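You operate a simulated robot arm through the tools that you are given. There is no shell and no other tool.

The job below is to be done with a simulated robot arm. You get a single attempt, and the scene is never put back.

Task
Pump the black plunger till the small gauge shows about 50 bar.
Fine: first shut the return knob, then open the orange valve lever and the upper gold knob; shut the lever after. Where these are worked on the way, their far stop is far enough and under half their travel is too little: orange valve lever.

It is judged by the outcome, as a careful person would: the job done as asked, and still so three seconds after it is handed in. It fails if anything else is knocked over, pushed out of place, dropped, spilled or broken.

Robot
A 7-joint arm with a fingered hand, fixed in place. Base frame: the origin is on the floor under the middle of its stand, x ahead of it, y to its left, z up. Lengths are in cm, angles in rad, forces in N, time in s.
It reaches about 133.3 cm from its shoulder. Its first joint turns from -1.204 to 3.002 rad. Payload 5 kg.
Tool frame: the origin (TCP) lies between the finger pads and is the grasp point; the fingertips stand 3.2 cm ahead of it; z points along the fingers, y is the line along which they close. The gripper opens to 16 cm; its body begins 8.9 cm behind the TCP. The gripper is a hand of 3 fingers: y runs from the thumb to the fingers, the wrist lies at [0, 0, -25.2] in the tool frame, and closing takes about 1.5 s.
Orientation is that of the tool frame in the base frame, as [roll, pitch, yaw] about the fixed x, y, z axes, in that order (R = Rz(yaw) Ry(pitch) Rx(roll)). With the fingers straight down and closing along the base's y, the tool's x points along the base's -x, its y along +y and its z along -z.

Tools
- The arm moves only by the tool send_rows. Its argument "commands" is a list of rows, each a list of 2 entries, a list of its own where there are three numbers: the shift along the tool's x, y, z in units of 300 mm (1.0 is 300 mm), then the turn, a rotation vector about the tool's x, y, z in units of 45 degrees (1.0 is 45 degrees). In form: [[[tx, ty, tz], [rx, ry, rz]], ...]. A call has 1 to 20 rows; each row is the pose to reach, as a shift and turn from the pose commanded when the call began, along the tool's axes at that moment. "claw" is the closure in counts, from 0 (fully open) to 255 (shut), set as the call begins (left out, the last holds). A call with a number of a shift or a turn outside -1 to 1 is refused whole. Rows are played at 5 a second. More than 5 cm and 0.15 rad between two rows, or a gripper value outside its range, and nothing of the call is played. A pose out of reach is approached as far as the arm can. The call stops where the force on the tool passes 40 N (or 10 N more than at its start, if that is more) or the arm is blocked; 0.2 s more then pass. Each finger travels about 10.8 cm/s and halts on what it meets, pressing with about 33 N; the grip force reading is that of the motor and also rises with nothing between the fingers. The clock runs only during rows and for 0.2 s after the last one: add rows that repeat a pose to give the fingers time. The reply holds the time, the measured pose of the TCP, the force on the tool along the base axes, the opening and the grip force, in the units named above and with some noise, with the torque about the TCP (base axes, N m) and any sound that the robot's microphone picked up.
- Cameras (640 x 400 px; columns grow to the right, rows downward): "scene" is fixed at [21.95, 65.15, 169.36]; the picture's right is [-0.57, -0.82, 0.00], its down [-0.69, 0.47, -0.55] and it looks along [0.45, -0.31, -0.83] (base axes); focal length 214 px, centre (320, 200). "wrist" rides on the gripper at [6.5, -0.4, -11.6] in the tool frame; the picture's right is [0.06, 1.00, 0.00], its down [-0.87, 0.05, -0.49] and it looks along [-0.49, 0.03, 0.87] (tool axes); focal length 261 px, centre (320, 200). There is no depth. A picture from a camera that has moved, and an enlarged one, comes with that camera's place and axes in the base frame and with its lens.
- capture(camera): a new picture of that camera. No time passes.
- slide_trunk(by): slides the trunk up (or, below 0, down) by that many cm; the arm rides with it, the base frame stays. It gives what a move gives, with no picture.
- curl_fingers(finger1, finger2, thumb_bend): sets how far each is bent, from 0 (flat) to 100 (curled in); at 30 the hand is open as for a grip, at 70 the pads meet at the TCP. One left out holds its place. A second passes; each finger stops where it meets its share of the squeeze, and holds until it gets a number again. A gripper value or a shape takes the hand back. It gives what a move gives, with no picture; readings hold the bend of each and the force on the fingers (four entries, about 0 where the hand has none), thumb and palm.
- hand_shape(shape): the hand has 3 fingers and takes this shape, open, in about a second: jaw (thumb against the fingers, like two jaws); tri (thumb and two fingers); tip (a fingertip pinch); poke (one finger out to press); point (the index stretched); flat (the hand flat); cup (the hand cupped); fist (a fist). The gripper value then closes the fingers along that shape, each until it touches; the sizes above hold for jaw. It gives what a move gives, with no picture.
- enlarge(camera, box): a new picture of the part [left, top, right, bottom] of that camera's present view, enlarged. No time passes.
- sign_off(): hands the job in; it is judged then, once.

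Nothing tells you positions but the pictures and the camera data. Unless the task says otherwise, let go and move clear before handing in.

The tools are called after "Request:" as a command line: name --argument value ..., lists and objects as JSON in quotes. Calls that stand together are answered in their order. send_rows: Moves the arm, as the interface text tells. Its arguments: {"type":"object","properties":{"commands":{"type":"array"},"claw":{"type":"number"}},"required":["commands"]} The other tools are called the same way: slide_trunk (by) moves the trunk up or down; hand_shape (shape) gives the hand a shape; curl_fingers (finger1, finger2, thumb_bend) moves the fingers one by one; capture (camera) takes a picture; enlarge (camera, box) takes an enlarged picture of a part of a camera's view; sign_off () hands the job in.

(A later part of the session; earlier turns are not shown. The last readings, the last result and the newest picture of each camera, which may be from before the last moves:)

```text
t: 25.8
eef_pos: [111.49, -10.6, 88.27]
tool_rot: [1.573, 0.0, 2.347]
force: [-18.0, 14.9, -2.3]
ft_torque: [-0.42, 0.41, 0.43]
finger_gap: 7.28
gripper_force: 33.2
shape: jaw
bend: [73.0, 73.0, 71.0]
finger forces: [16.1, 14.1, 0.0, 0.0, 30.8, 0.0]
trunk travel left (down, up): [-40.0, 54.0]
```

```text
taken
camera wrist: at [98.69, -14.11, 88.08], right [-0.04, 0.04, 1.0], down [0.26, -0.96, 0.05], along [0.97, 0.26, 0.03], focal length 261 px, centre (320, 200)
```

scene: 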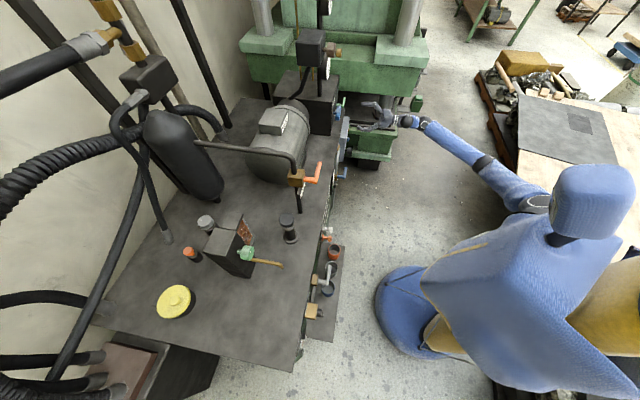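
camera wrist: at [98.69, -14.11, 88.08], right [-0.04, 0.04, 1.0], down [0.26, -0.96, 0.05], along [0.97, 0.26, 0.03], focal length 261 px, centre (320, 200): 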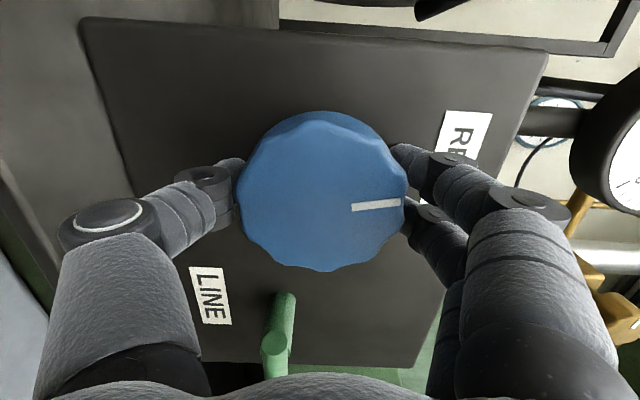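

The mark is now at about 12 o'clock and the lateral force is rising a little. I'll test for a stop with small increments.

Request:
send_rows --commands '[[[0, 0, 0], [0, 0, 0.06]], [[0, 0, 0], [0, 0, 0.12]], [[0, 0, 0], [0, 0, 0.18]], [[0, 0, 0], [0, 0, 0.24]]]'

Request:
capture --camera "wrist"

```text
t: 26.8
eef_pos: [111.56, -10.57, 88.47]
tool_rot: [1.572, -0.189, 2.346]
force: [-9.3, 20.1, 3.8]
ft_torque: [-0.39, 0.42, 0.54]
finger_gap: 7.28
gripper_force: 32.5
shape: jaw
bend: [73.0, 73.0, 71.0]
finger forces: [18.4, 17.0, 0.0, 0.1, 31.1, 0.0]
trunk travel left (down, up): [-40.0, 54.0]
```

```text
taken
camera wrist: at [98.68, -14.14, 89.31], right [0.09, -0.09, 0.99], down [0.25, -0.96, -0.11], along [0.96, 0.26, -0.06], focal length 261 px, centre (320, 200)
```

wrist: 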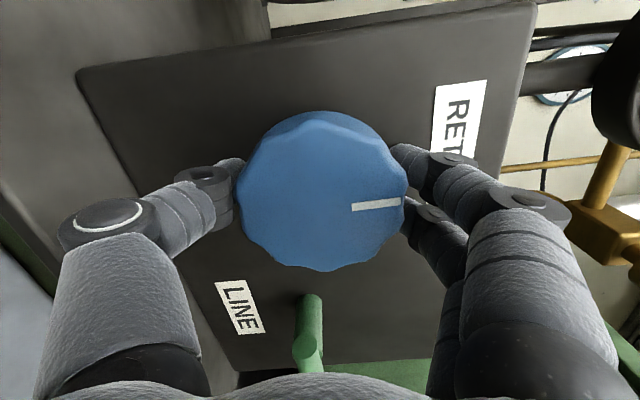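

Request:
send_rows --commands '[[[0, 0, 0], [0, 0, 0.11]], [[0, 0, 0], [0, 0, 0.22]], [[0, 0, 0], [0, 0, 0.33]], [[0, 0, 0], [0, 0, 0.44]], [[0, 0, 0], [0, 0, 0.55]], [[0, 0, 0], [0, 0, 0.66]], [[0, 0, 0], [0, 0, 0.77]]]'

Request:
capture --camera "wrist"

```text
t: 28.4
eef_pos: [111.8, -10.61, 88.27]
tool_rot: [1.574, -0.794, 2.344]
force: [21.4, 25.6, 9.2]
ft_torque: [-2.14, -1.65, 0.44]
finger_gap: 7.01
gripper_force: 33.1
shape: jaw
bend: [72.0, 72.0, 71.0]
finger forces: [34.0, 15.6, 0.0, 0.1, 34.0, 0.0]
trunk travel left (down, up): [-40.0, 54.0]
```

```text
taken
camera wrist: at [99.96, -15.22, 92.71], right [0.47, -0.48, 0.74], down [0.1, -0.81, -0.58], along [0.88, 0.35, -0.33], focal length 261 px, centre (320, 200)
```

wrist: 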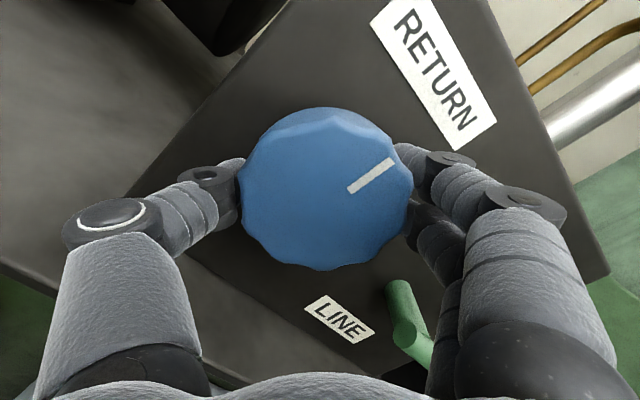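

The knob reached its stop: the hand slipped about 27° past it, with 2.7 N·m about the axis and the mark now near 12. The return is shut. I'll open slightly so the fingers clear the knob, then rotate back away from the green lever.

Request:
send_rows --commands '[[[0, 0, 0], [0, 0, 0]], [[0, 0, 0], [0, 0, 0]], [[0, 0, 0], [0, 0, 0]], [[0, 0, 0], [0, 0, 0]]]' --claw 98

Request:
capture --camera "wrist"

```text
t: 29.4
eef_pos: [111.67, -10.75, 88.3]
tool_rot: [1.573, -0.794, 2.343]
force: [0.7, -1.9, 0.3]
ft_torque: [0.02, 0.0, -0.04]
finger_gap: 9.81
gripper_force: 0.0
shape: jaw
bend: [71.0, 71.0, 69.0]
finger forces: [0.1, 0.1, 0.1, 0.0, 0.0, 0.0]
trunk travel left (down, up): [-40.0, 54.0]
```

```text
taken
camera wrist: at [99.92, -15.51, 92.67], right [0.47, -0.48, 0.74], down [0.1, -0.81, -0.58], along [0.88, 0.35, -0.33], focal length 261 px, centre (320, 200)
```

wrist: 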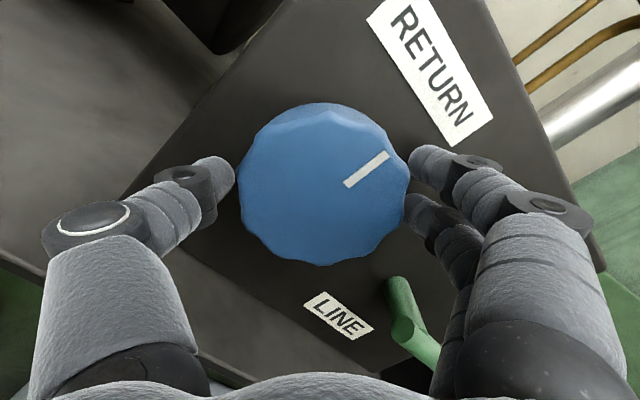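

Request:
send_rows --commands '[[[0, 0, -0.07], [0, 0, 0]], [[0, 0, -0.15], [0, 0, 0]], [[0, 0, -0.28], [0, 0, 0]], [[0, 0, -0.42], [0, 0, 0]], [[0, 0, -0.56], [0, 0, 0]], [[0, 0, -0.7], [0, 0, 0]]]'

Request:
capture --camera "wrist"

```text
t: 30.8
eef_pos: [96.86, -25.59, 88.15]
tool_rot: [1.572, -0.794, 2.346]
force: [0.3, 0.9, 0.0]
ft_torque: [-0.03, 0.04, -0.01]
finger_gap: 9.81
gripper_force: 0.0
shape: jaw
bend: [71.0, 71.0, 69.0]
finger forces: [0.0, 0.0, 0.1, 0.0, 0.1, 0.0]
trunk travel left (down, up): [-40.0, 54.0]
```

```text
taken
camera wrist: at [85.05, -30.24, 92.6], right [0.47, -0.48, 0.74], down [0.1, -0.81, -0.58], along [0.88, 0.35, -0.33], focal length 261 px, centre (320, 200)
```

wrist: 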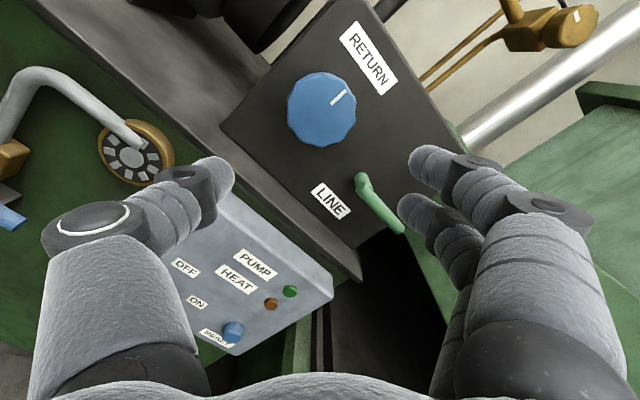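

The RETURN knob is shut with its mark at 12 and nothing else moved. Next is the orange lever: its handle runs along the tank front from about (66, 37) to (72, 30) at z≈104. I'll traverse left, in front of everything, with the grip rolled to close vertically.

Request:
send_rows --commands '[[[0.1106, -0.0581, -0.0239], [0, 0, -0.143]], [[0.2211, -0.1163, -0.0477], [0, 0, -0.286]], [[0.3317, -0.1744, -0.0716], [0, 0, -0.429]], [[0.4423, -0.2326, -0.0954], [0, 0, -0.571]], [[0.5529, -0.2907, -0.1193], [0, 0, -0.714]], [[0.6634, -0.3489, -0.1431], [0, 0, -0.857]], [[0.774, -0.407, -0.167], [0, 0, -1]]]'

```text
t: 32.4
eef_pos: [75.45, -11.14, 96.45]
tool_rot: [1.572, -0.007, 2.345]
force: [0.0, 0.2, -0.5]
ft_torque: [0.06, 0.03, -0.02]
finger_gap: 9.84
gripper_force: 0.1
shape: jaw
bend: [71.0, 71.0, 69.0]
finger forces: [0.0, 0.0, 0.0, 0.1, 0.0, 0.0]
trunk travel left (down, up): [-40.0, 54.0]
```

Request:
send_rows --commands '[[[0.143, 0.0286, 0], [0, 0, 0]], [[0.286, 0.057, 0], [0, 0, 0]], [[0.429, 0.086, 0], [0, 0, 0]], [[0.571, 0.114, 0], [0, 0, 0]], [[0.714, 0.143, 0], [0, 0, 0]], [[0.857, 0.171, 0], [0, 0, 0]], [[1.0, 0.2, 0], [0, 0, 0]]]'

Request:
capture --camera "wrist"

Request:
capture --camera "scene"

```text
t: 34.2
eef_pos: [59.29, 13.75, 87.73]
tool_rot: [1.76, -0.37, 2.3]
force: [-0.4, 1.1, -0.4]
ft_torque: [0.01, -0.08, 0.0]
finger_gap: 9.83
gripper_force: 0.0
shape: jaw
bend: [71.0, 71.0, 69.0]
finger forces: [0.0, 0.0, 0.0, 0.0, 0.0, 0.0]
out of reach, approached as far as the arm can: row 4, 5, 6, 7
trunk travel left (down, up): [-40.0, 54.0]
stopped in row 7: the arm was blocked; the commanded pose is now the measured one
```

```text
taken
camera wrist: at [47.09, 10.06, 91.79], right [0.33, -0.1, 0.94], down [0.22, -0.96, -0.18], along [0.92, 0.27, -0.3], focal length 261 px, centre (320, 200)
```

wrist: 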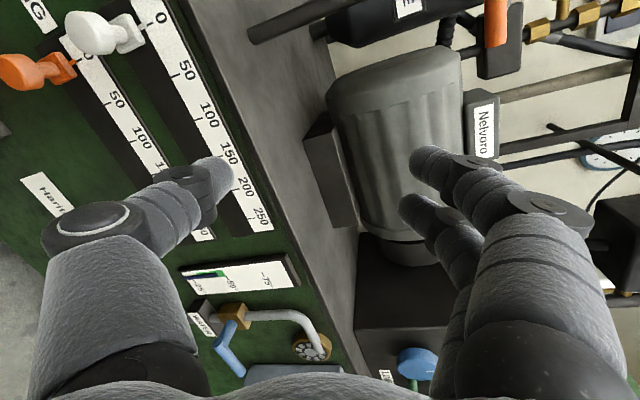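

```text
taken
```

scene: 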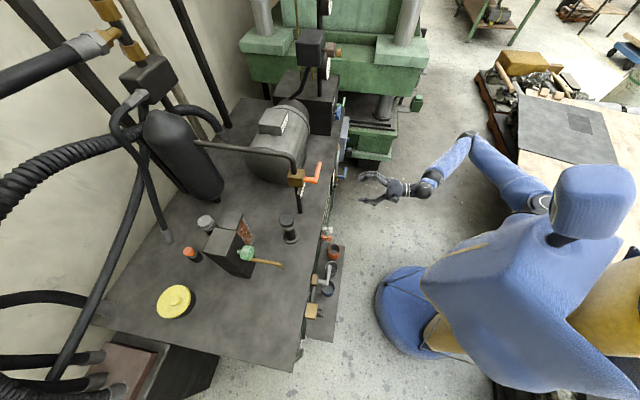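

The arm ran into a joint limit because the hand was too close to the body with the fingers level. I'll move forward and up, toward the lever, where the arm is more extended.

Request:
send_rows --commands '[[[0.0657, 0.0819, 0.0214], [0, 0, -0.07]], [[0.1314, 0.1638, 0.0429], [0, 0, -0.14]], [[0.1971, 0.2457, 0.0643], [0, 0, -0.21]], [[0.2629, 0.3276, 0.0857], [0, 0, -0.28]], [[0.3286, 0.4095, 0.1071], [0, 0, -0.35]], [[0.3943, 0.4914, 0.1286], [0, 0, -0.42]], [[0.46, 0.5733, 0.15], [0, 0, -0.48]]]'

Request:
capture --camera "wrist"

Request:
capture --camera "scene"

```text
t: 35.8
eef_pos: [60.45, 23.93, 107.87]
tool_rot: [1.747, -0.001, 2.366]
force: [0.1, 0.4, 0.1]
ft_torque: [0.0, 0.01, 0.02]
finger_gap: 9.84
gripper_force: 0.0
shape: jaw
bend: [71.0, 71.0, 69.0]
finger forces: [0.0, 0.0, 0.0, 0.0, 0.0, 0.0]
trunk travel left (down, up): [-40.0, 54.0]
```

```text
taken
camera wrist: at [47.7, 20.25, 109.5], right [0.08, 0.17, 0.98], down [0.29, -0.95, 0.14], along [0.95, 0.27, -0.12], focal length 261 px, centre (320, 200)
```

wrist: 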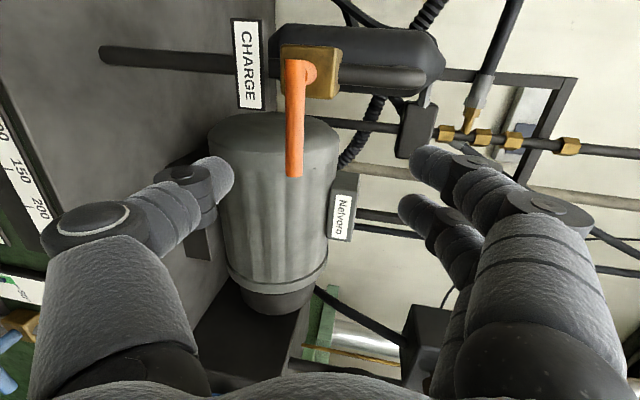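

```text
taken
```

scene: 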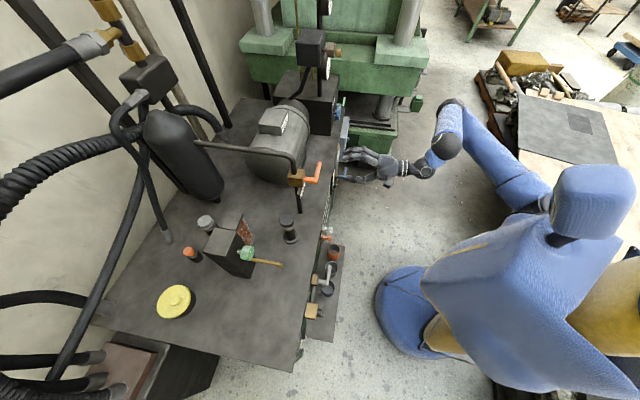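

The reach is fine now: the lever handle is ahead of the hand, near (70, 32, 103). I'll advance with the handle passing between thumb and fingers.

Request:
send_rows --commands '[[[-0.018, -0.04, 0.04], [0, 0, 0]], [[-0.035, -0.078, 0.12], [0, 0, 0]], [[-0.035, -0.078, 0.22], [0, 0, 0]], [[-0.035, -0.078, 0.3], [0, 0, 0]]]'

Request:
capture --camera "wrist"

Request:
enlarge --camera "scene" --box '[270, 120, 430, 220]'

```text
t: 36.8
eef_pos: [67.0, 29.09, 103.99]
tool_rot: [1.747, -0.002, 2.367]
force: [-0.9, 0.6, -0.6]
ft_torque: [-0.02, 0.0, -0.04]
finger_gap: 9.86
gripper_force: 0.1
shape: jaw
bend: [71.0, 71.0, 69.0]
finger forces: [0.0, 0.1, 0.0, 0.1, 0.0, 0.1]
trunk travel left (down, up): [-40.0, 54.0]
```

```text
taken
camera wrist: at [54.35, 25.39, 105.58], right [0.08, 0.17, 0.98], down [0.29, -0.95, 0.14], along [0.95, 0.27, -0.12], focal length 261 px, centre (320, 200)
```

wrist: 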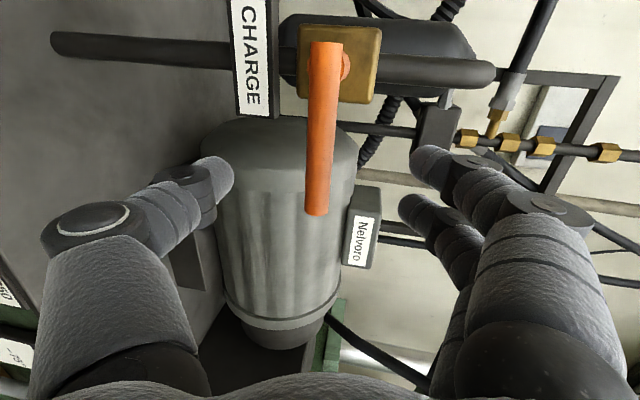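

```text
4.00 times, centred on (350, 170) of scene
camera zoom: at [21.95, 65.15, 169.36], right [-0.57, -0.82, 0.0], down [-0.69, 0.47, -0.55], along [0.45, -0.31, -0.83], focal length 858 px, centre (200, 320)
```

zoom: 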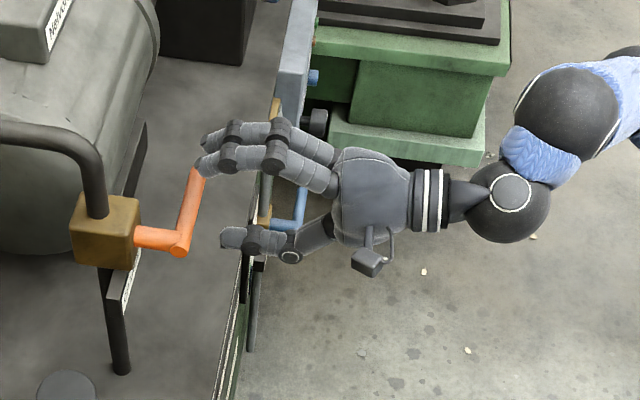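

Request:
send_rows --commands '[[[0.01, 0, 0.05], [0, 0, 0]], [[0.02, 0, 0.1], [0, 0, 0]], [[0.02, 0, 0.145], [0, 0, 0]]]'

Request:
capture --camera "wrist"

Request:
enlarge --camera "scene" --box '[270, 120, 430, 220]'

```text
t: 37.6
eef_pos: [69.75, 32.63, 102.99]
tool_rot: [1.747, -0.001, 2.366]
force: [0.2, 0.6, -0.8]
ft_torque: [-0.01, 0.01, 0.03]
finger_gap: 9.85
gripper_force: 0.1
shape: jaw
bend: [71.0, 71.0, 69.0]
finger forces: [0.0, 0.1, 0.0, 0.0, 0.0, 0.0]
trunk travel left (down, up): [-40.0, 54.0]
```

```text
taken
camera wrist: at [57.02, 28.91, 104.69], right [0.08, 0.17, 0.98], down [0.29, -0.95, 0.14], along [0.95, 0.27, -0.12], focal length 261 px, centre (320, 200)
```

wrist: 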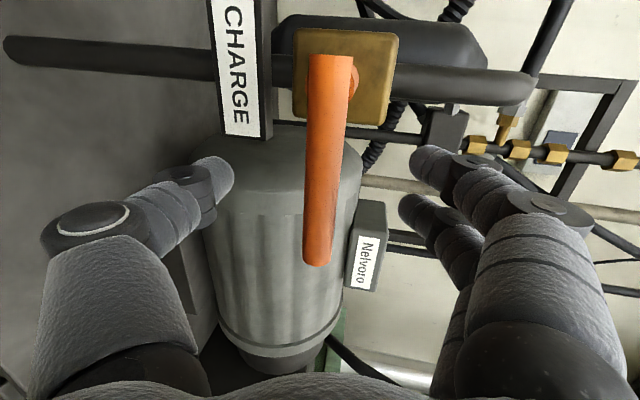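

```text
4.00 times, centred on (350, 170) of scene
camera zoom: at [21.95, 65.15, 169.36], right [-0.57, -0.82, 0.0], down [-0.69, 0.47, -0.55], along [0.45, -0.31, -0.83], focal length 858 px, centre (200, 320)
```

zoom: 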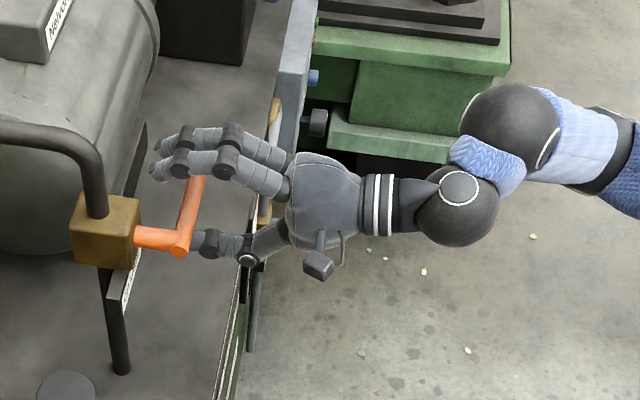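

The handle is centred between thumb and fingers. I'll close on it.

Request:
send_rows --commands '[[[0, 0, 0], [0, 0, 0]], [[0, 0, 0], [0, 0, 0]], [[0, 0, 0], [0, 0, 0]], [[0, 0, 0], [0, 0, 0]], [[0, 0, 0], [0, 0, 0]], [[0, 0, 0], [0, 0, 0]], [[0, 0, 0], [0, 0, 0]]]' --claw 245

Request:
capture --camera "wrist"

```text
t: 39.2
eef_pos: [69.8, 32.63, 102.92]
tool_rot: [1.748, -0.002, 2.367]
force: [0.3, 0.9, -0.3]
ft_torque: [0.0, 0.03, 0.01]
finger_gap: 0.67
gripper_force: 0.0
shape: jaw
bend: [71.0, 71.0, 70.0]
finger forces: [0.0, 0.0, 0.0, 0.1, 0.1, 0.0]
trunk travel left (down, up): [-40.0, 54.0]
```

```text
taken
camera wrist: at [57.01, 28.9, 104.69], right [0.08, 0.17, 0.98], down [0.29, -0.95, 0.14], along [0.95, 0.27, -0.12], focal length 261 px, centre (320, 200)
```

wrist: 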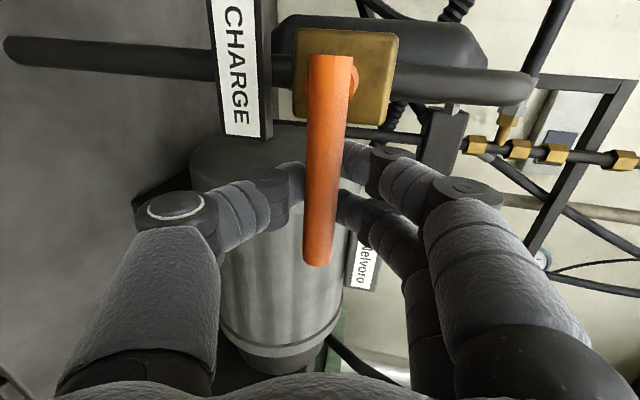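

The pads closed just behind the handle, so it is caged rather than gripped. I'll reopen, back off about 2 cm and close again so the pads hold it.

Request:
send_rows --commands '[[[0, 0, 0], [0, 0, 0]], [[0, 0, 0], [0, 0, 0]], [[0, 0, 0], [0, 0, 0]], [[0, 0, 0], [0, 0, 0]], [[0, 0, -0.03], [0, 0, 0]], [[0, 0, -0.065], [0, 0, 0]]]' --claw 130

Request:
send_rows --commands '[[[0, 0, 0], [0, 0, 0]], [[0, 0, 0], [0, 0, 0]], [[0, 0, 0], [0, 0, 0]], [[0, 0, 0], [0, 0, 0]], [[0, 0, 0], [0, 0, 0]], [[0, 0, 0], [0, 0, 0]]]' --claw 245

Request:
capture --camera "wrist"

```text
t: 40.6
eef_pos: [68.38, 31.35, 103.32]
tool_rot: [1.745, -0.003, 2.367]
force: [0.0, 0.3, -0.3]
ft_torque: [0.03, 0.01, -0.01]
finger_gap: 7.76
gripper_force: 0.0
shape: jaw
bend: [73.0, 73.0, 70.0]
finger forces: [0.0, 0.1, 0.1, 0.0, 0.0, 0.0]
trunk travel left (down, up): [-40.0, 54.0]
```

```text
t: 42.0
eef_pos: [68.44, 31.44, 103.29]
tool_rot: [1.747, -0.003, 2.366]
force: [0.4, -0.4, 1.5]
ft_torque: [0.07, -0.01, 0.03]
finger_gap: 1.15
gripper_force: 33.5
shape: jaw
bend: [72.0, 72.0, 70.0]
finger forces: [14.3, 14.4, 0.0, 0.1, 26.6, 0.1]
trunk travel left (down, up): [-40.0, 54.0]
```

```text
taken
camera wrist: at [55.62, 27.6, 104.99], right [0.08, 0.17, 0.98], down [0.29, -0.95, 0.14], along [0.95, 0.27, -0.12], focal length 261 px, centre (320, 200)
```

wrist: 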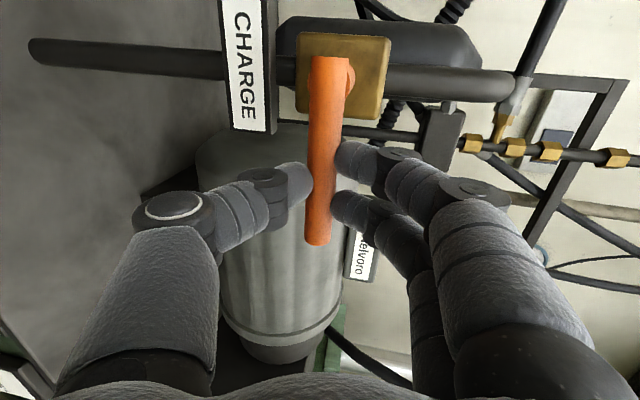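

The handle is now firmly pinched with thumb below and fingers above. I'll test a small upward, counter-clockwise swing about the lever axis and watch the force.

Request:
send_rows --commands '[[[0.0005, 0.0125, -0.0022], [0, -0.0156, -0.088]], [[0.0018, 0.025, -0.0045], [0, -0.0311, -0.175]], [[0.004, 0.0375, -0.0067], [0, -0.0467, -0.263]]]'

Request:
capture --camera "wrist"

```text
t: 42.8
eef_pos: [68.21, 31.4, 104.34]
tool_rot: [1.747, 0.21, 2.368]
force: [2.2, 5.4, -0.7]
ft_torque: [0.03, 0.05, 0.02]
finger_gap: 1.13
gripper_force: 32.4
shape: jaw
bend: [72.0, 72.0, 70.0]
finger forces: [13.4, 13.5, 0.0, 0.0, 26.8, 0.0]
trunk travel left (down, up): [-40.0, 54.0]
```

```text
taken
camera wrist: at [55.35, 27.83, 104.65], right [-0.07, 0.31, 0.95], down [0.26, -0.91, 0.32], along [0.96, 0.26, -0.02], focal length 261 px, centre (320, 200)
```

wrist: 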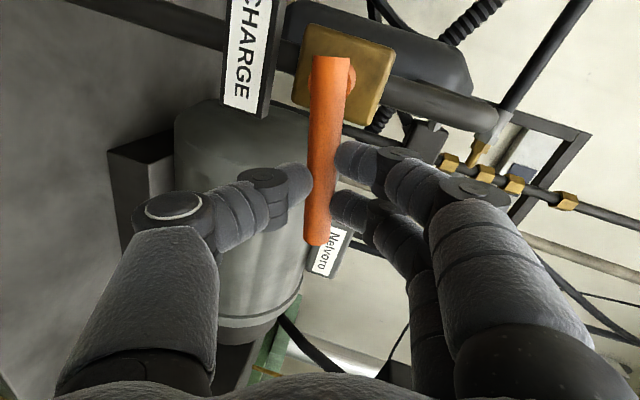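

The lever turns freely upward with very low force. I'll continue the arc.

Request:
send_rows --commands '[[[0.0014, 0.022, -0.0039], [0, -0.0272, -0.1532]], [[0.0054, 0.0437, -0.0078], [0, -0.0544, -0.3064]], [[0.0122, 0.0647, -0.0115], [0, -0.0817, -0.4597]], [[0.0215, 0.0848, -0.0151], [0, -0.1089, -0.6129]], [[0.0332, 0.1036, -0.0184], [0, -0.1361, -0.7661]], [[0.0471, 0.1208, -0.0215], [0, -0.1633, -0.9193]]]'

Request:
capture --camera "wrist"

Request:
enlarge --camera "scene" --box '[270, 120, 430, 220]'

```text
t: 44.2
eef_pos: [66.7, 33.1, 107.54]
tool_rot: [1.751, 0.944, 2.373]
force: [-24.2, -0.4, -29.5]
ft_torque: [-0.56, 0.57, 0.26]
finger_gap: 1.15
gripper_force: 32.9
shape: jaw
bend: [72.0, 72.0, 70.0]
finger forces: [14.7, 16.0, 0.0, 0.1, 39.1, 0.0]
trunk travel left (down, up): [-40.0, 54.0]
```

```text
taken
camera wrist: at [54.87, 28.4, 103.34], right [-0.47, 0.71, 0.53], down [-0.05, -0.62, 0.79], along [0.88, 0.35, 0.32], focal length 261 px, centre (320, 200)
```

wrist: 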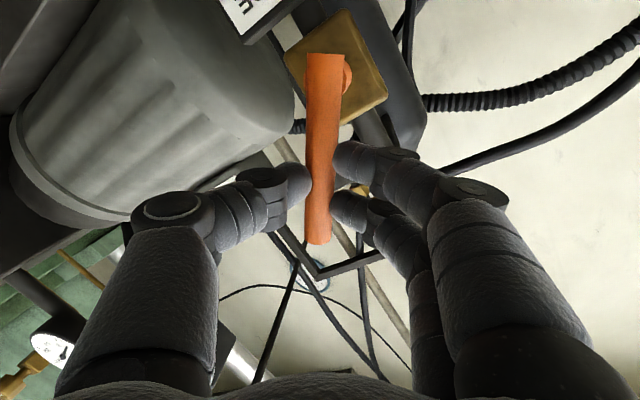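

```text
4.00 times, centred on (350, 170) of scene
camera zoom: at [21.95, 65.15, 169.36], right [-0.57, -0.82, 0.0], down [-0.69, 0.47, -0.55], along [0.45, -0.31, -0.83], focal length 858 px, centre (200, 320)
```

zoom: 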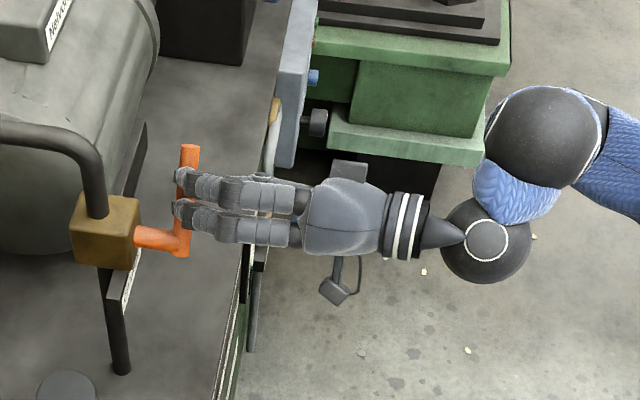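

The lever is at about 54°. The load is mostly radial, since my assumed radius is slightly long, so I'll pull inward a little and continue to the stop.

Request:
send_rows --commands '[[[0.02, 0, -0.01], [0, 0, 0]], [[0.0212, 0.0188, -0.0133], [0, -0.0272, -0.1532]], [[0.0247, 0.0373, -0.0166], [0, -0.0544, -0.3064]], [[0.0304, 0.0553, -0.0198], [0, -0.0817, -0.4597]], [[0.0383, 0.0725, -0.0229], [0, -0.1089, -0.6129]], [[0.0483, 0.0885, -0.0257], [0, -0.1361, -0.7661]]]'

Request:
capture --camera "wrist"

Request:
enlarge --camera "scene" --box '[270, 120, 430, 220]'

```text
t: 45.6
eef_pos: [64.29, 34.88, 108.16]
tool_rot: [1.743, 1.556, 2.364]
force: [-4.3, -2.5, -4.8]
ft_torque: [0.02, 0.08, 0.01]
finger_gap: 0.9
gripper_force: 32.5
shape: jaw
bend: [72.0, 72.0, 70.0]
finger forces: [11.3, 10.7, 0.1, 0.0, 21.3, 0.0]
trunk travel left (down, up): [-40.0, 54.0]
```

```text
taken
camera wrist: at [54.89, 27.72, 101.75], right [-0.58, 0.81, -0.05], down [-0.42, -0.25, 0.87], along [0.7, 0.53, 0.49], focal length 261 px, centre (320, 200)
```

wrist: 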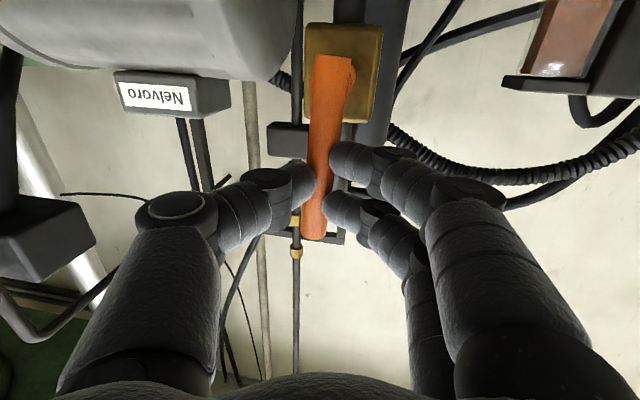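

```text
4.00 times, centred on (350, 170) of scene
camera zoom: at [21.95, 65.15, 169.36], right [-0.57, -0.82, 0.0], down [-0.69, 0.47, -0.55], along [0.45, -0.31, -0.83], focal length 858 px, centre (200, 320)
```

zoom: 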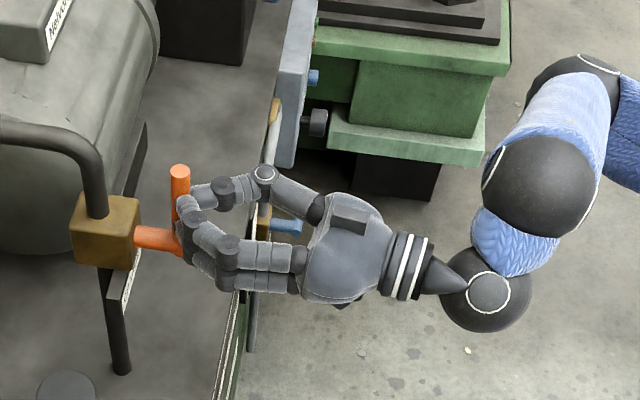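

The lever is nearly vertical. I'll push a few degrees more to confirm the far stop.

Request:
send_rows --commands '[[[0.0005, 0.012, -0.002], [0, -0.0155, -0.0875]], [[0.002, 0.024, -0.004], [0, -0.031, -0.175]], [[0.003, 0.036, -0.006], [0, -0.04, -0.22]]]'

Request:
capture --camera "wrist"

```text
t: 46.4
eef_pos: [63.7, 35.23, 108.14]
tool_rot: [-1.385, 1.416, -0.766]
force: [2.1, -24.7, -10.1]
ft_torque: [0.19, 0.43, -0.63]
finger_gap: 0.93
gripper_force: 33.1
shape: jaw
bend: [72.0, 72.0, 70.0]
finger forces: [8.9, 7.0, 0.0, 0.0, 39.2, 0.0]
trunk travel left (down, up): [-40.0, 54.0]
```

```text
taken
camera wrist: at [55.19, 27.47, 101.42], right [-0.56, 0.8, -0.21], down [-0.53, -0.15, 0.84], along [0.64, 0.58, 0.5], focal length 261 px, centre (320, 200)
```

wrist: 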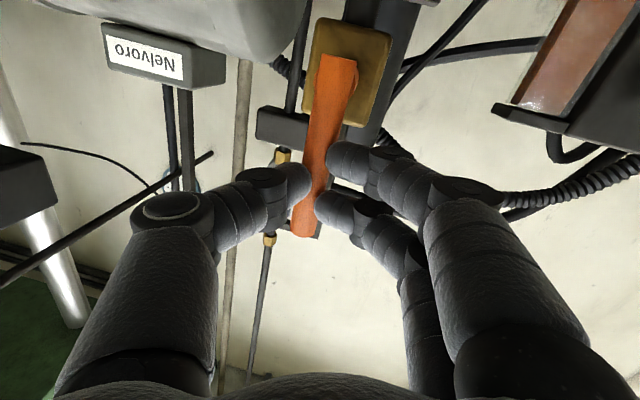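

The handle stayed put while the hand moved on and met about 19 N of resistance, so the lever is at its far stop and open. Now I'll release and back away.

Request:
send_rows --commands '[[[0, -0.02, 0], [0, 0, 0]], [[0, -0.02, 0], [0, 0, 0]], [[0, -0.02, 0], [0, 0, 0]], [[0, -0.02, 0], [0, 0, 0]], [[0, -0.02, 0], [0, 0, 0]]]' --claw 90

Request:
capture --camera "wrist"

```text
t: 47.6
eef_pos: [64.02, 35.23, 108.16]
tool_rot: [-1.392, 1.412, -0.769]
force: [0.5, 0.1, 0.1]
ft_torque: [0.0, 0.01, 0.03]
finger_gap: 10.33
gripper_force: 0.1
shape: jaw
bend: [70.0, 70.0, 67.0]
finger forces: [0.1, 0.1, 0.0, 0.1, 0.0, 0.0]
trunk travel left (down, up): [-40.0, 54.0]
```

```text
taken
camera wrist: at [55.4, 27.31, 101.53], right [-0.56, 0.8, -0.22], down [-0.53, -0.15, 0.84], along [0.63, 0.59, 0.5], focal length 261 px, centre (320, 200)
```

wrist: 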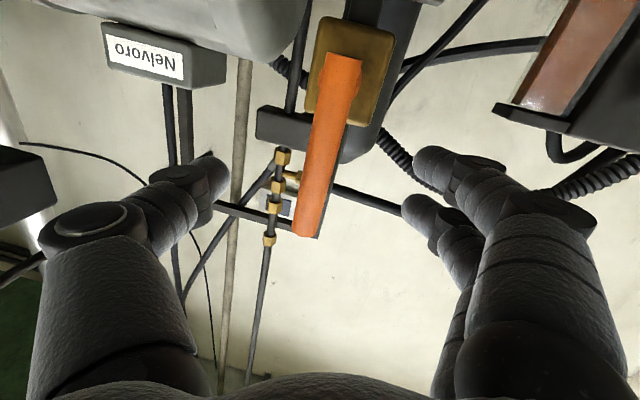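

Request:
send_rows --commands '[[[0, 0, -0.1], [0, 0, 0]], [[0, 0, -0.23], [0, 0, 0]], [[0, 0, -0.36], [0, 0, 0]], [[0, 0, -0.45], [0, 0, 0]]]'

Request:
capture --camera "wrist"

Request:
enlarge --camera "scene" --box '[270, 120, 430, 220]'

```text
t: 48.6
eef_pos: [52.94, 27.32, 108.1]
tool_rot: [-1.39, 1.413, -0.771]
force: [0.9, -0.6, -0.1]
ft_torque: [0.0, 0.01, 0.0]
finger_gap: 10.35
gripper_force: 0.0
shape: jaw
bend: [70.0, 70.0, 67.0]
finger forces: [0.1, 0.0, 0.0, 0.1, 0.0, 0.0]
trunk travel left (down, up): [-40.0, 54.0]
```

```text
taken
camera wrist: at [44.32, 19.48, 101.39], right [-0.56, 0.8, -0.21], down [-0.53, -0.15, 0.84], along [0.64, 0.59, 0.5], focal length 261 px, centre (320, 200)
```

wrist: 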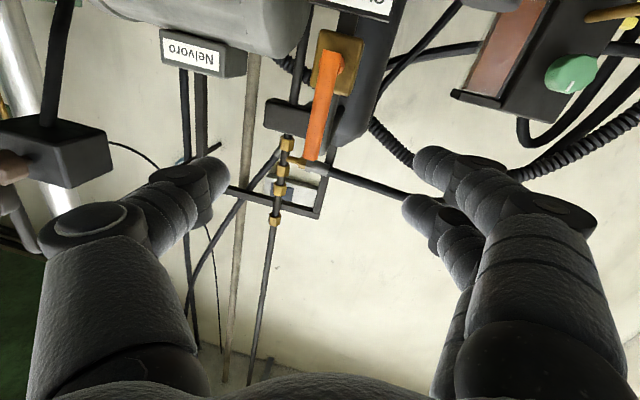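

```text
4.00 times, centred on (350, 170) of scene
camera zoom: at [21.95, 65.15, 169.36], right [-0.57, -0.82, 0.0], down [-0.69, 0.47, -0.55], along [0.45, -0.31, -0.83], focal length 858 px, centre (200, 320)
```

zoom: 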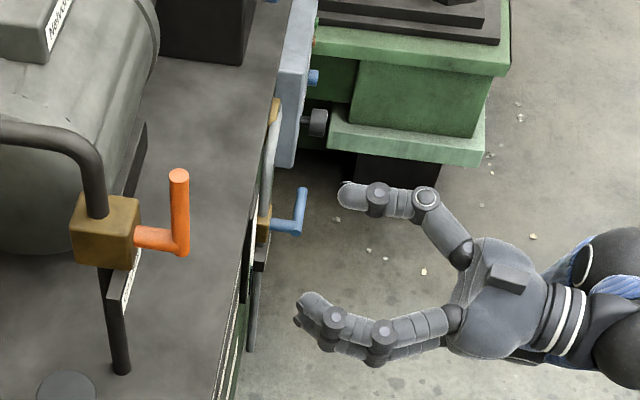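

The lever now stands vertical (open), in line with its pipe. Next is the upper gold knob at about (123, -17, 141), so I'll traverse right and up in front of everything.

Request:
send_rows --commands '[[[-0.0314, -0.1333, 0.0229], [-0.028, -0.0044, 0.001]], [[-0.0629, -0.2666, 0.0457], [-0.056, -0.009, 0.002]], [[-0.0943, -0.3999, 0.0686], [-0.084, -0.013, 0.003]], [[-0.1257, -0.5331, 0.0914], [-0.113, -0.018, 0.003]], [[-0.1571, -0.6664, 0.1143], [-0.141, -0.022, 0.004]], [[-0.1886, -0.7997, 0.1371], [-0.169, -0.027, 0.005]], [[-0.22, -0.933, 0.16], [-0.197, -0.031, 0.006]]]'

Request:
capture --camera "scene"

```text
t: 49.5
eef_pos: [62.58, 18.79, 109.36]
tool_rot: [-1.693, 1.325, -1.063]
force: [1.8, 0.1, -0.9]
ft_torque: [0.03, -0.03, 0.03]
finger_gap: 10.36
gripper_force: 0.1
shape: jaw
bend: [70.0, 70.0, 67.0]
finger forces: [0.0, 0.0, 0.0, 0.0, 0.1, 0.1]
trunk travel left (down, up): [-40.0, 54.0]
stopped in row 4: the arm was blocked; the commanded pose is now the measured one
```

```text
taken
```

scene: 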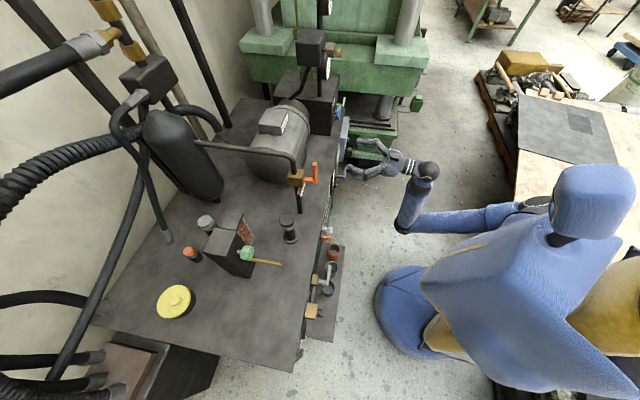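

The arm hit a joint limit in this posture. Rolling the hand back to the earlier orientation should bring the elbow around.

Request:
send_rows --commands '[[[0, 0, -0.02], [0, 0, 0.14]], [[0, 0, -0.04], [0, 0, 0.28]], [[0, 0, -0.06], [0, 0, 0.42]], [[0, 0, -0.08], [0, 0, 0.56]], [[0, 0, -0.1], [0, 0, 0.7]], [[0, 0, -0.1], [0, 0, 0.84]], [[0, 0, -0.1], [0, 0, 1]]]'

Request:
capture --camera "scene"

```text
t: 51.1
eef_pos: [59.96, 17.2, 109.47]
tool_rot: [1.629, 1.022, 2.251]
force: [0.2, 0.9, -0.7]
ft_torque: [-0.03, -0.02, -0.01]
finger_gap: 10.36
gripper_force: 0.1
shape: jaw
bend: [70.0, 70.0, 67.0]
finger forces: [0.0, 0.1, 0.1, 0.0, 0.0, 0.1]
trunk travel left (down, up): [-40.0, 54.0]
```

```text
taken
```

scene: 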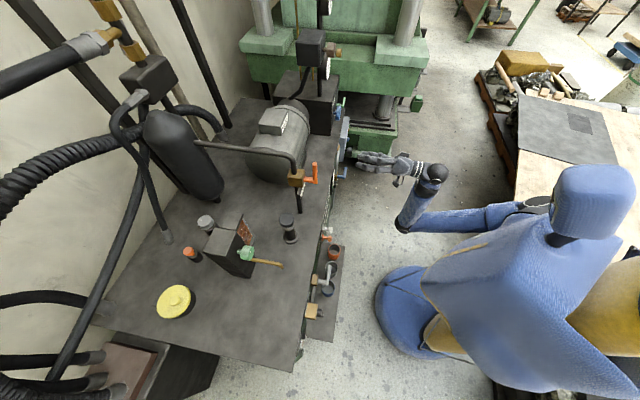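

Request:
send_rows --commands '[[[-0.11, -0.0787, 0.0178], [0, 0, 0.07]], [[-0.219, -0.157, 0.0356], [0, 0, 0.14]], [[-0.329, -0.236, 0.0533], [0, 0, 0.2]], [[-0.438, -0.315, 0.071], [0, 0, 0.27]], [[-0.548, -0.393, 0.089], [0, 0, 0.33]], [[-0.657, -0.472, 0.1067], [0, 0, 0.4]], [[-0.767, -0.551, 0.124], [0, 0, 0.47]], [[-0.876, -0.629, 0.142], [0, 0, 0.53]], [[-0.986, -0.708, 0.16], [0, 0, 0.6]]]'

Request:
capture --camera "scene"

Request:
capture --camera "wrist"

```text
t: 51.7
eef_pos: [67.39, 8.84, 107.73]
tool_rot: [1.766, 1.024, 2.28]
force: [-0.5, 0.0, -0.8]
ft_torque: [0.01, -0.01, 0.0]
finger_gap: 10.34
gripper_force: 0.1
shape: jaw
bend: [70.0, 70.0, 67.0]
finger forces: [0.0, 0.0, 0.1, 0.0, 0.0, 0.1]
trunk travel left (down, up): [-40.0, 54.0]
stopped in row 2: the arm was blocked; the commanded pose is now the measured one
```

```text
taken
```

scene: 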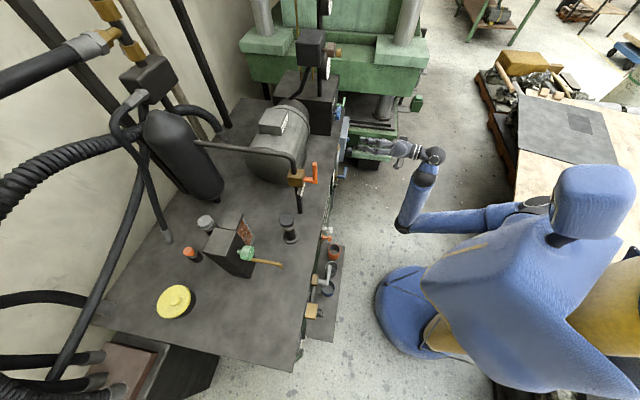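

```text
taken
camera wrist: at [55.3, 5.17, 103.12], right [-0.42, 0.79, 0.46], down [-0.15, -0.55, 0.82], along [0.9, 0.28, 0.35], focal length 261 px, centre (320, 200)
```

wrist: 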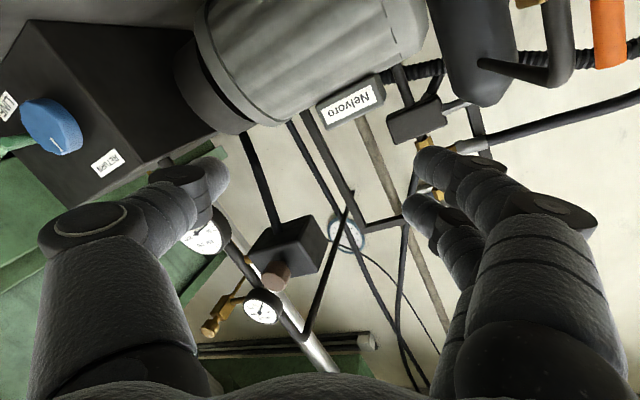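

Request:
send_rows --commands '[[[0, 0, 0], [0, 0, 0.12]], [[0, 0, 0], [0, 0, 0.24]], [[0, 0, 0], [0, 0, 0.36]], [[0, 0, 0], [0, 0, 0.48]], [[0, 0, 0], [0, 0, 0.6]], [[0, 0, 0], [0, 0, 0.72]], [[0, 0, 0], [0, 0, 0.84]], [[0, 0, 0], [0, 0, 0.96]]]'

Request:
capture --camera "scene"

```text
t: 53.5
eef_pos: [67.9, 8.02, 107.36]
tool_rot: [1.685, 0.297, 2.126]
force: [-0.5, 1.2, -0.8]
ft_torque: [0.0, 0.01, -0.03]
finger_gap: 10.36
gripper_force: 0.0
shape: jaw
bend: [70.0, 70.0, 67.0]
finger forces: [0.0, 0.0, 0.1, 0.0, 0.1, 0.0]
trunk travel left (down, up): [-40.0, 54.0]
```

```text
taken
```

scene: 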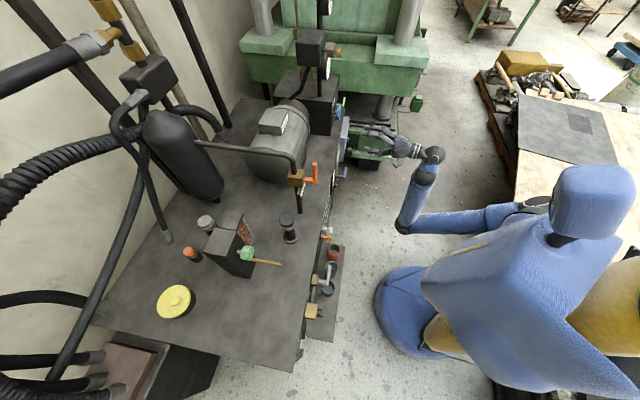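

Request:
send_rows --commands '[[[-0.11, 0.0416, 0.0468], [0, 0, 0]], [[-0.22, 0.0832, 0.0936], [0, 0, 0]], [[-0.33, 0.1248, 0.1404], [0, 0, 0]], [[-0.44, 0.1664, 0.1872], [0, 0, 0]], [[-0.55, 0.208, 0.234], [0, 0, 0]]]'

Request:
capture --camera "scene"

```text
t: 54.7
eef_pos: [81.89, 0.11, 117.42]
tool_rot: [1.681, 0.281, 2.13]
force: [-0.8, 0.6, 0.3]
ft_torque: [0.01, -0.03, 0.0]
finger_gap: 10.35
gripper_force: 0.0
shape: jaw
bend: [70.0, 70.0, 67.0]
finger forces: [0.1, 0.0, 0.0, 0.1, 0.0, 0.0]
trunk travel left (down, up): [-40.0, 54.0]
```

```text
taken
```

scene: 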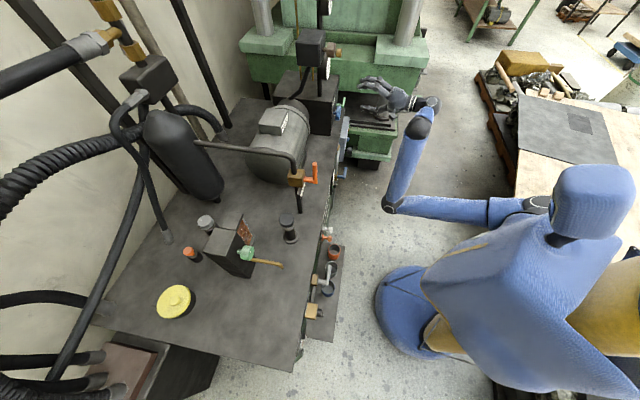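

Request:
send_rows --commands '[[[-0.126, 0.034, 0.019], [0, 0, 0]], [[-0.252, 0.068, 0.038], [0, 0, 0]], [[-0.378, 0.1015, 0.0565], [0, 0, 0]], [[-0.505, 0.135, 0.075], [0, 0, 0]], [[-0.631, 0.169, 0.094], [0, 0, 0]], [[-0.757, 0.203, 0.113], [0, 0, 0]]]'

Request:
capture --camera "scene"

Request:
capture --camera "wrist"

```text
t: 56.1
eef_pos: [96.08, -14.0, 128.94]
tool_rot: [1.675, 0.272, 2.141]
force: [0.1, 0.1, -0.4]
ft_torque: [-0.05, 0.0, 0.01]
finger_gap: 10.38
gripper_force: 0.0
shape: jaw
bend: [70.0, 70.0, 67.0]
finger forces: [0.1, 0.0, 0.0, 0.0, 0.0, 0.0]
trunk travel left (down, up): [-40.0, 54.0]
```

```text
taken
```

scene: 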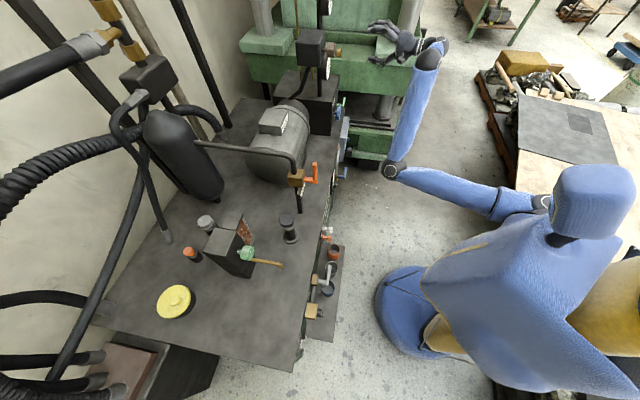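

```text
taken
camera wrist: at [82.78, -14.92, 128.04], right [-0.09, 0.33, 0.94], down [0.03, -0.94, 0.34], along [1.0, 0.06, 0.07], focal length 261 px, centre (320, 200)
```

wrist: 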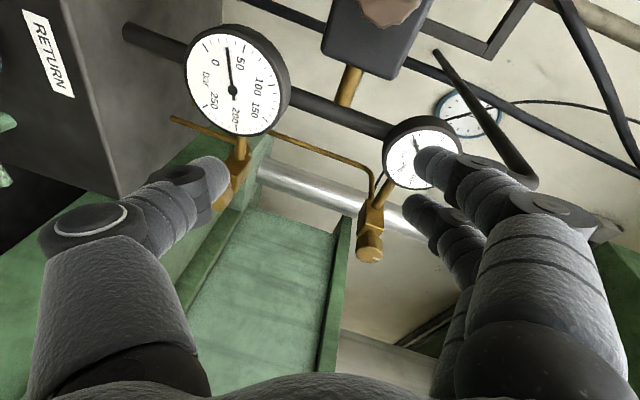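

I've noticed the big gauge no longer reads 0, so I'll check both gauges closely.

Request:
enlarge --camera "wrist" --box '[170, 10, 310, 150]'

Request:
enlarge --camera "wrist" --box '[340, 90, 480, 280]'

```text
2.86 times, centred on (240, 80) of wrist
camera zoom: at [82.78, -14.92, 128.04], right [-0.09, 0.33, 0.94], down [0.03, -0.94, 0.34], along [1.0, 0.06, 0.07], focal length 745 px, centre (549, 543)
```

zoom: 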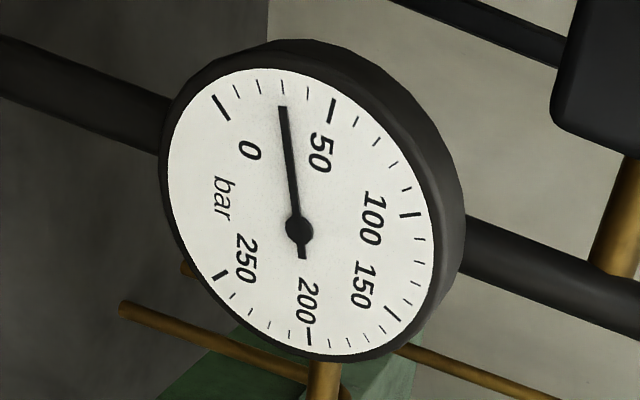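

```text
2.11 times, centred on (410, 185) of wrist
camera zoom: at [82.78, -14.92, 128.04], right [-0.09, 0.33, 0.94], down [0.03, -0.94, 0.34], along [1.0, 0.06, 0.07], focal length 549 px, centre (130, 232)
```

zoom: 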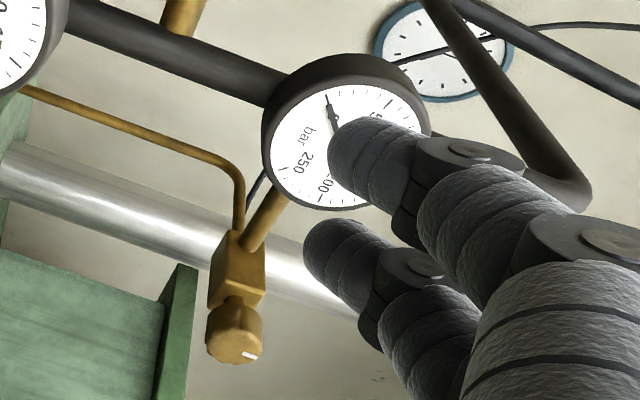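

Opening the charge lever brought the big gauge to about 30 bar, while the small gauge still reads 0 because its gold valve is shut. I'll continue to the pre-grasp position in front of the upper gold knob and square up to its axis.

Request:
send_rows --commands '[[[-0.1305, 0.035, 0.016], [-0.0335, 0.042, 0]], [[-0.261, 0.07, 0.032], [-0.067, 0.084, 0]], [[-0.3915, 0.105, 0.048], [-0.1, 0.1265, 0]], [[-0.522, 0.14, 0.064], [-0.134, 0.169, 0]], [[-0.6525, 0.175, 0.08], [-0.1675, 0.211, 0]], [[-0.783, 0.21, 0.096], [-0.201, 0.253, 0]]]'

Request:
capture --camera "wrist"

Request:
capture --camera "scene"

```text
t: 57.5
eef_pos: [110.5, -29.78, 140.85]
tool_rot: [1.573, 0.261, 2.346]
force: [0.5, -0.4, -0.7]
ft_torque: [0.0, 0.0, 0.02]
finger_gap: 10.35
gripper_force: 0.0
shape: jaw
bend: [70.0, 70.0, 67.0]
finger forces: [0.0, 0.0, 0.0, 0.0, 0.0, 0.0]
trunk travel left (down, up): [-40.0, 54.0]
```

```text
taken
camera wrist: at [97.71, -33.69, 138.87], right [-0.22, 0.23, 0.95], down [0.23, -0.93, 0.28], along [0.95, 0.28, 0.16], focal length 261 px, centre (320, 200)
```

wrist: 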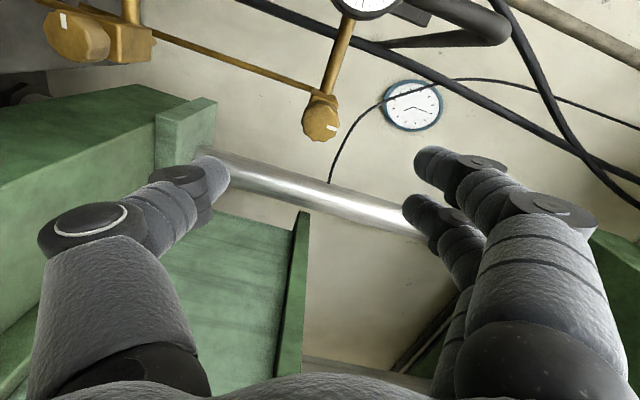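

```text
taken
```

scene: 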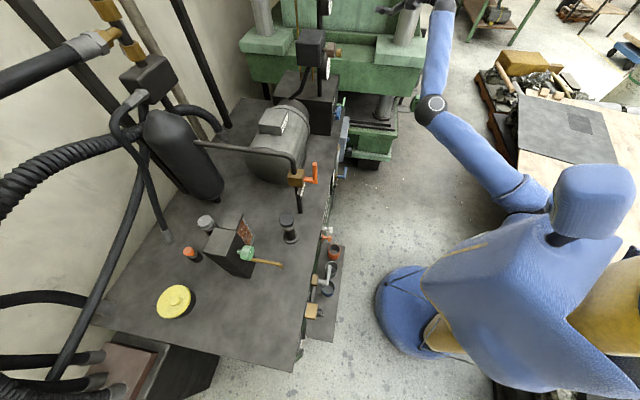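

The knob face centre works out at about (122.5, -17.5, 141), 4.3 cm across, and the hand is squared up on its axis. I'll pre-roll clockwise to leave room for a counter-clockwise opening twist, narrow the fingers, and advance.

Request:
send_rows --commands '[[[0.002, 0.002, 0.05], [0, 0, 0.14]], [[0.004, 0.004, 0.1], [0, 0, 0.28]], [[0.006, 0.005, 0.15], [0, 0, 0.43]], [[0.008, 0.006, 0.2], [0, 0, 0.57]], [[0.009, 0.007, 0.25], [0, 0, 0.71]], [[0.0095, 0.0075, 0.3], [0, 0, 0.85]], [[0.0095, 0.0075, 0.333], [0, 0, 1]]]' --claw 140

Request:
capture --camera "wrist"

```text
t: 59.1
eef_pos: [117.05, -22.52, 141.2]
tool_rot: [1.576, -0.523, 2.345]
force: [1.2, 0.0, -0.2]
ft_torque: [0.02, -0.03, -0.02]
finger_gap: 7.27
gripper_force: 0.0
shape: jaw
bend: [73.0, 73.0, 70.0]
finger forces: [0.0, 0.1, 0.1, 0.1, 0.1, 0.0]
trunk travel left (down, up): [-40.0, 54.0]
```

```text
taken
camera wrist: at [104.66, -26.59, 144.14], right [0.31, -0.32, 0.9], down [0.19, -0.9, -0.39], along [0.93, 0.29, -0.22], focal length 261 px, centre (320, 200)
```

wrist: 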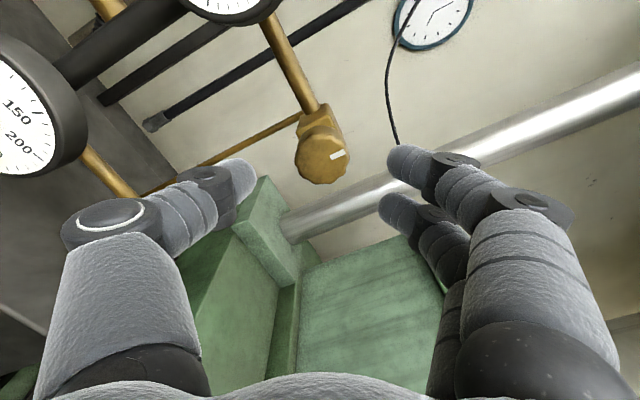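

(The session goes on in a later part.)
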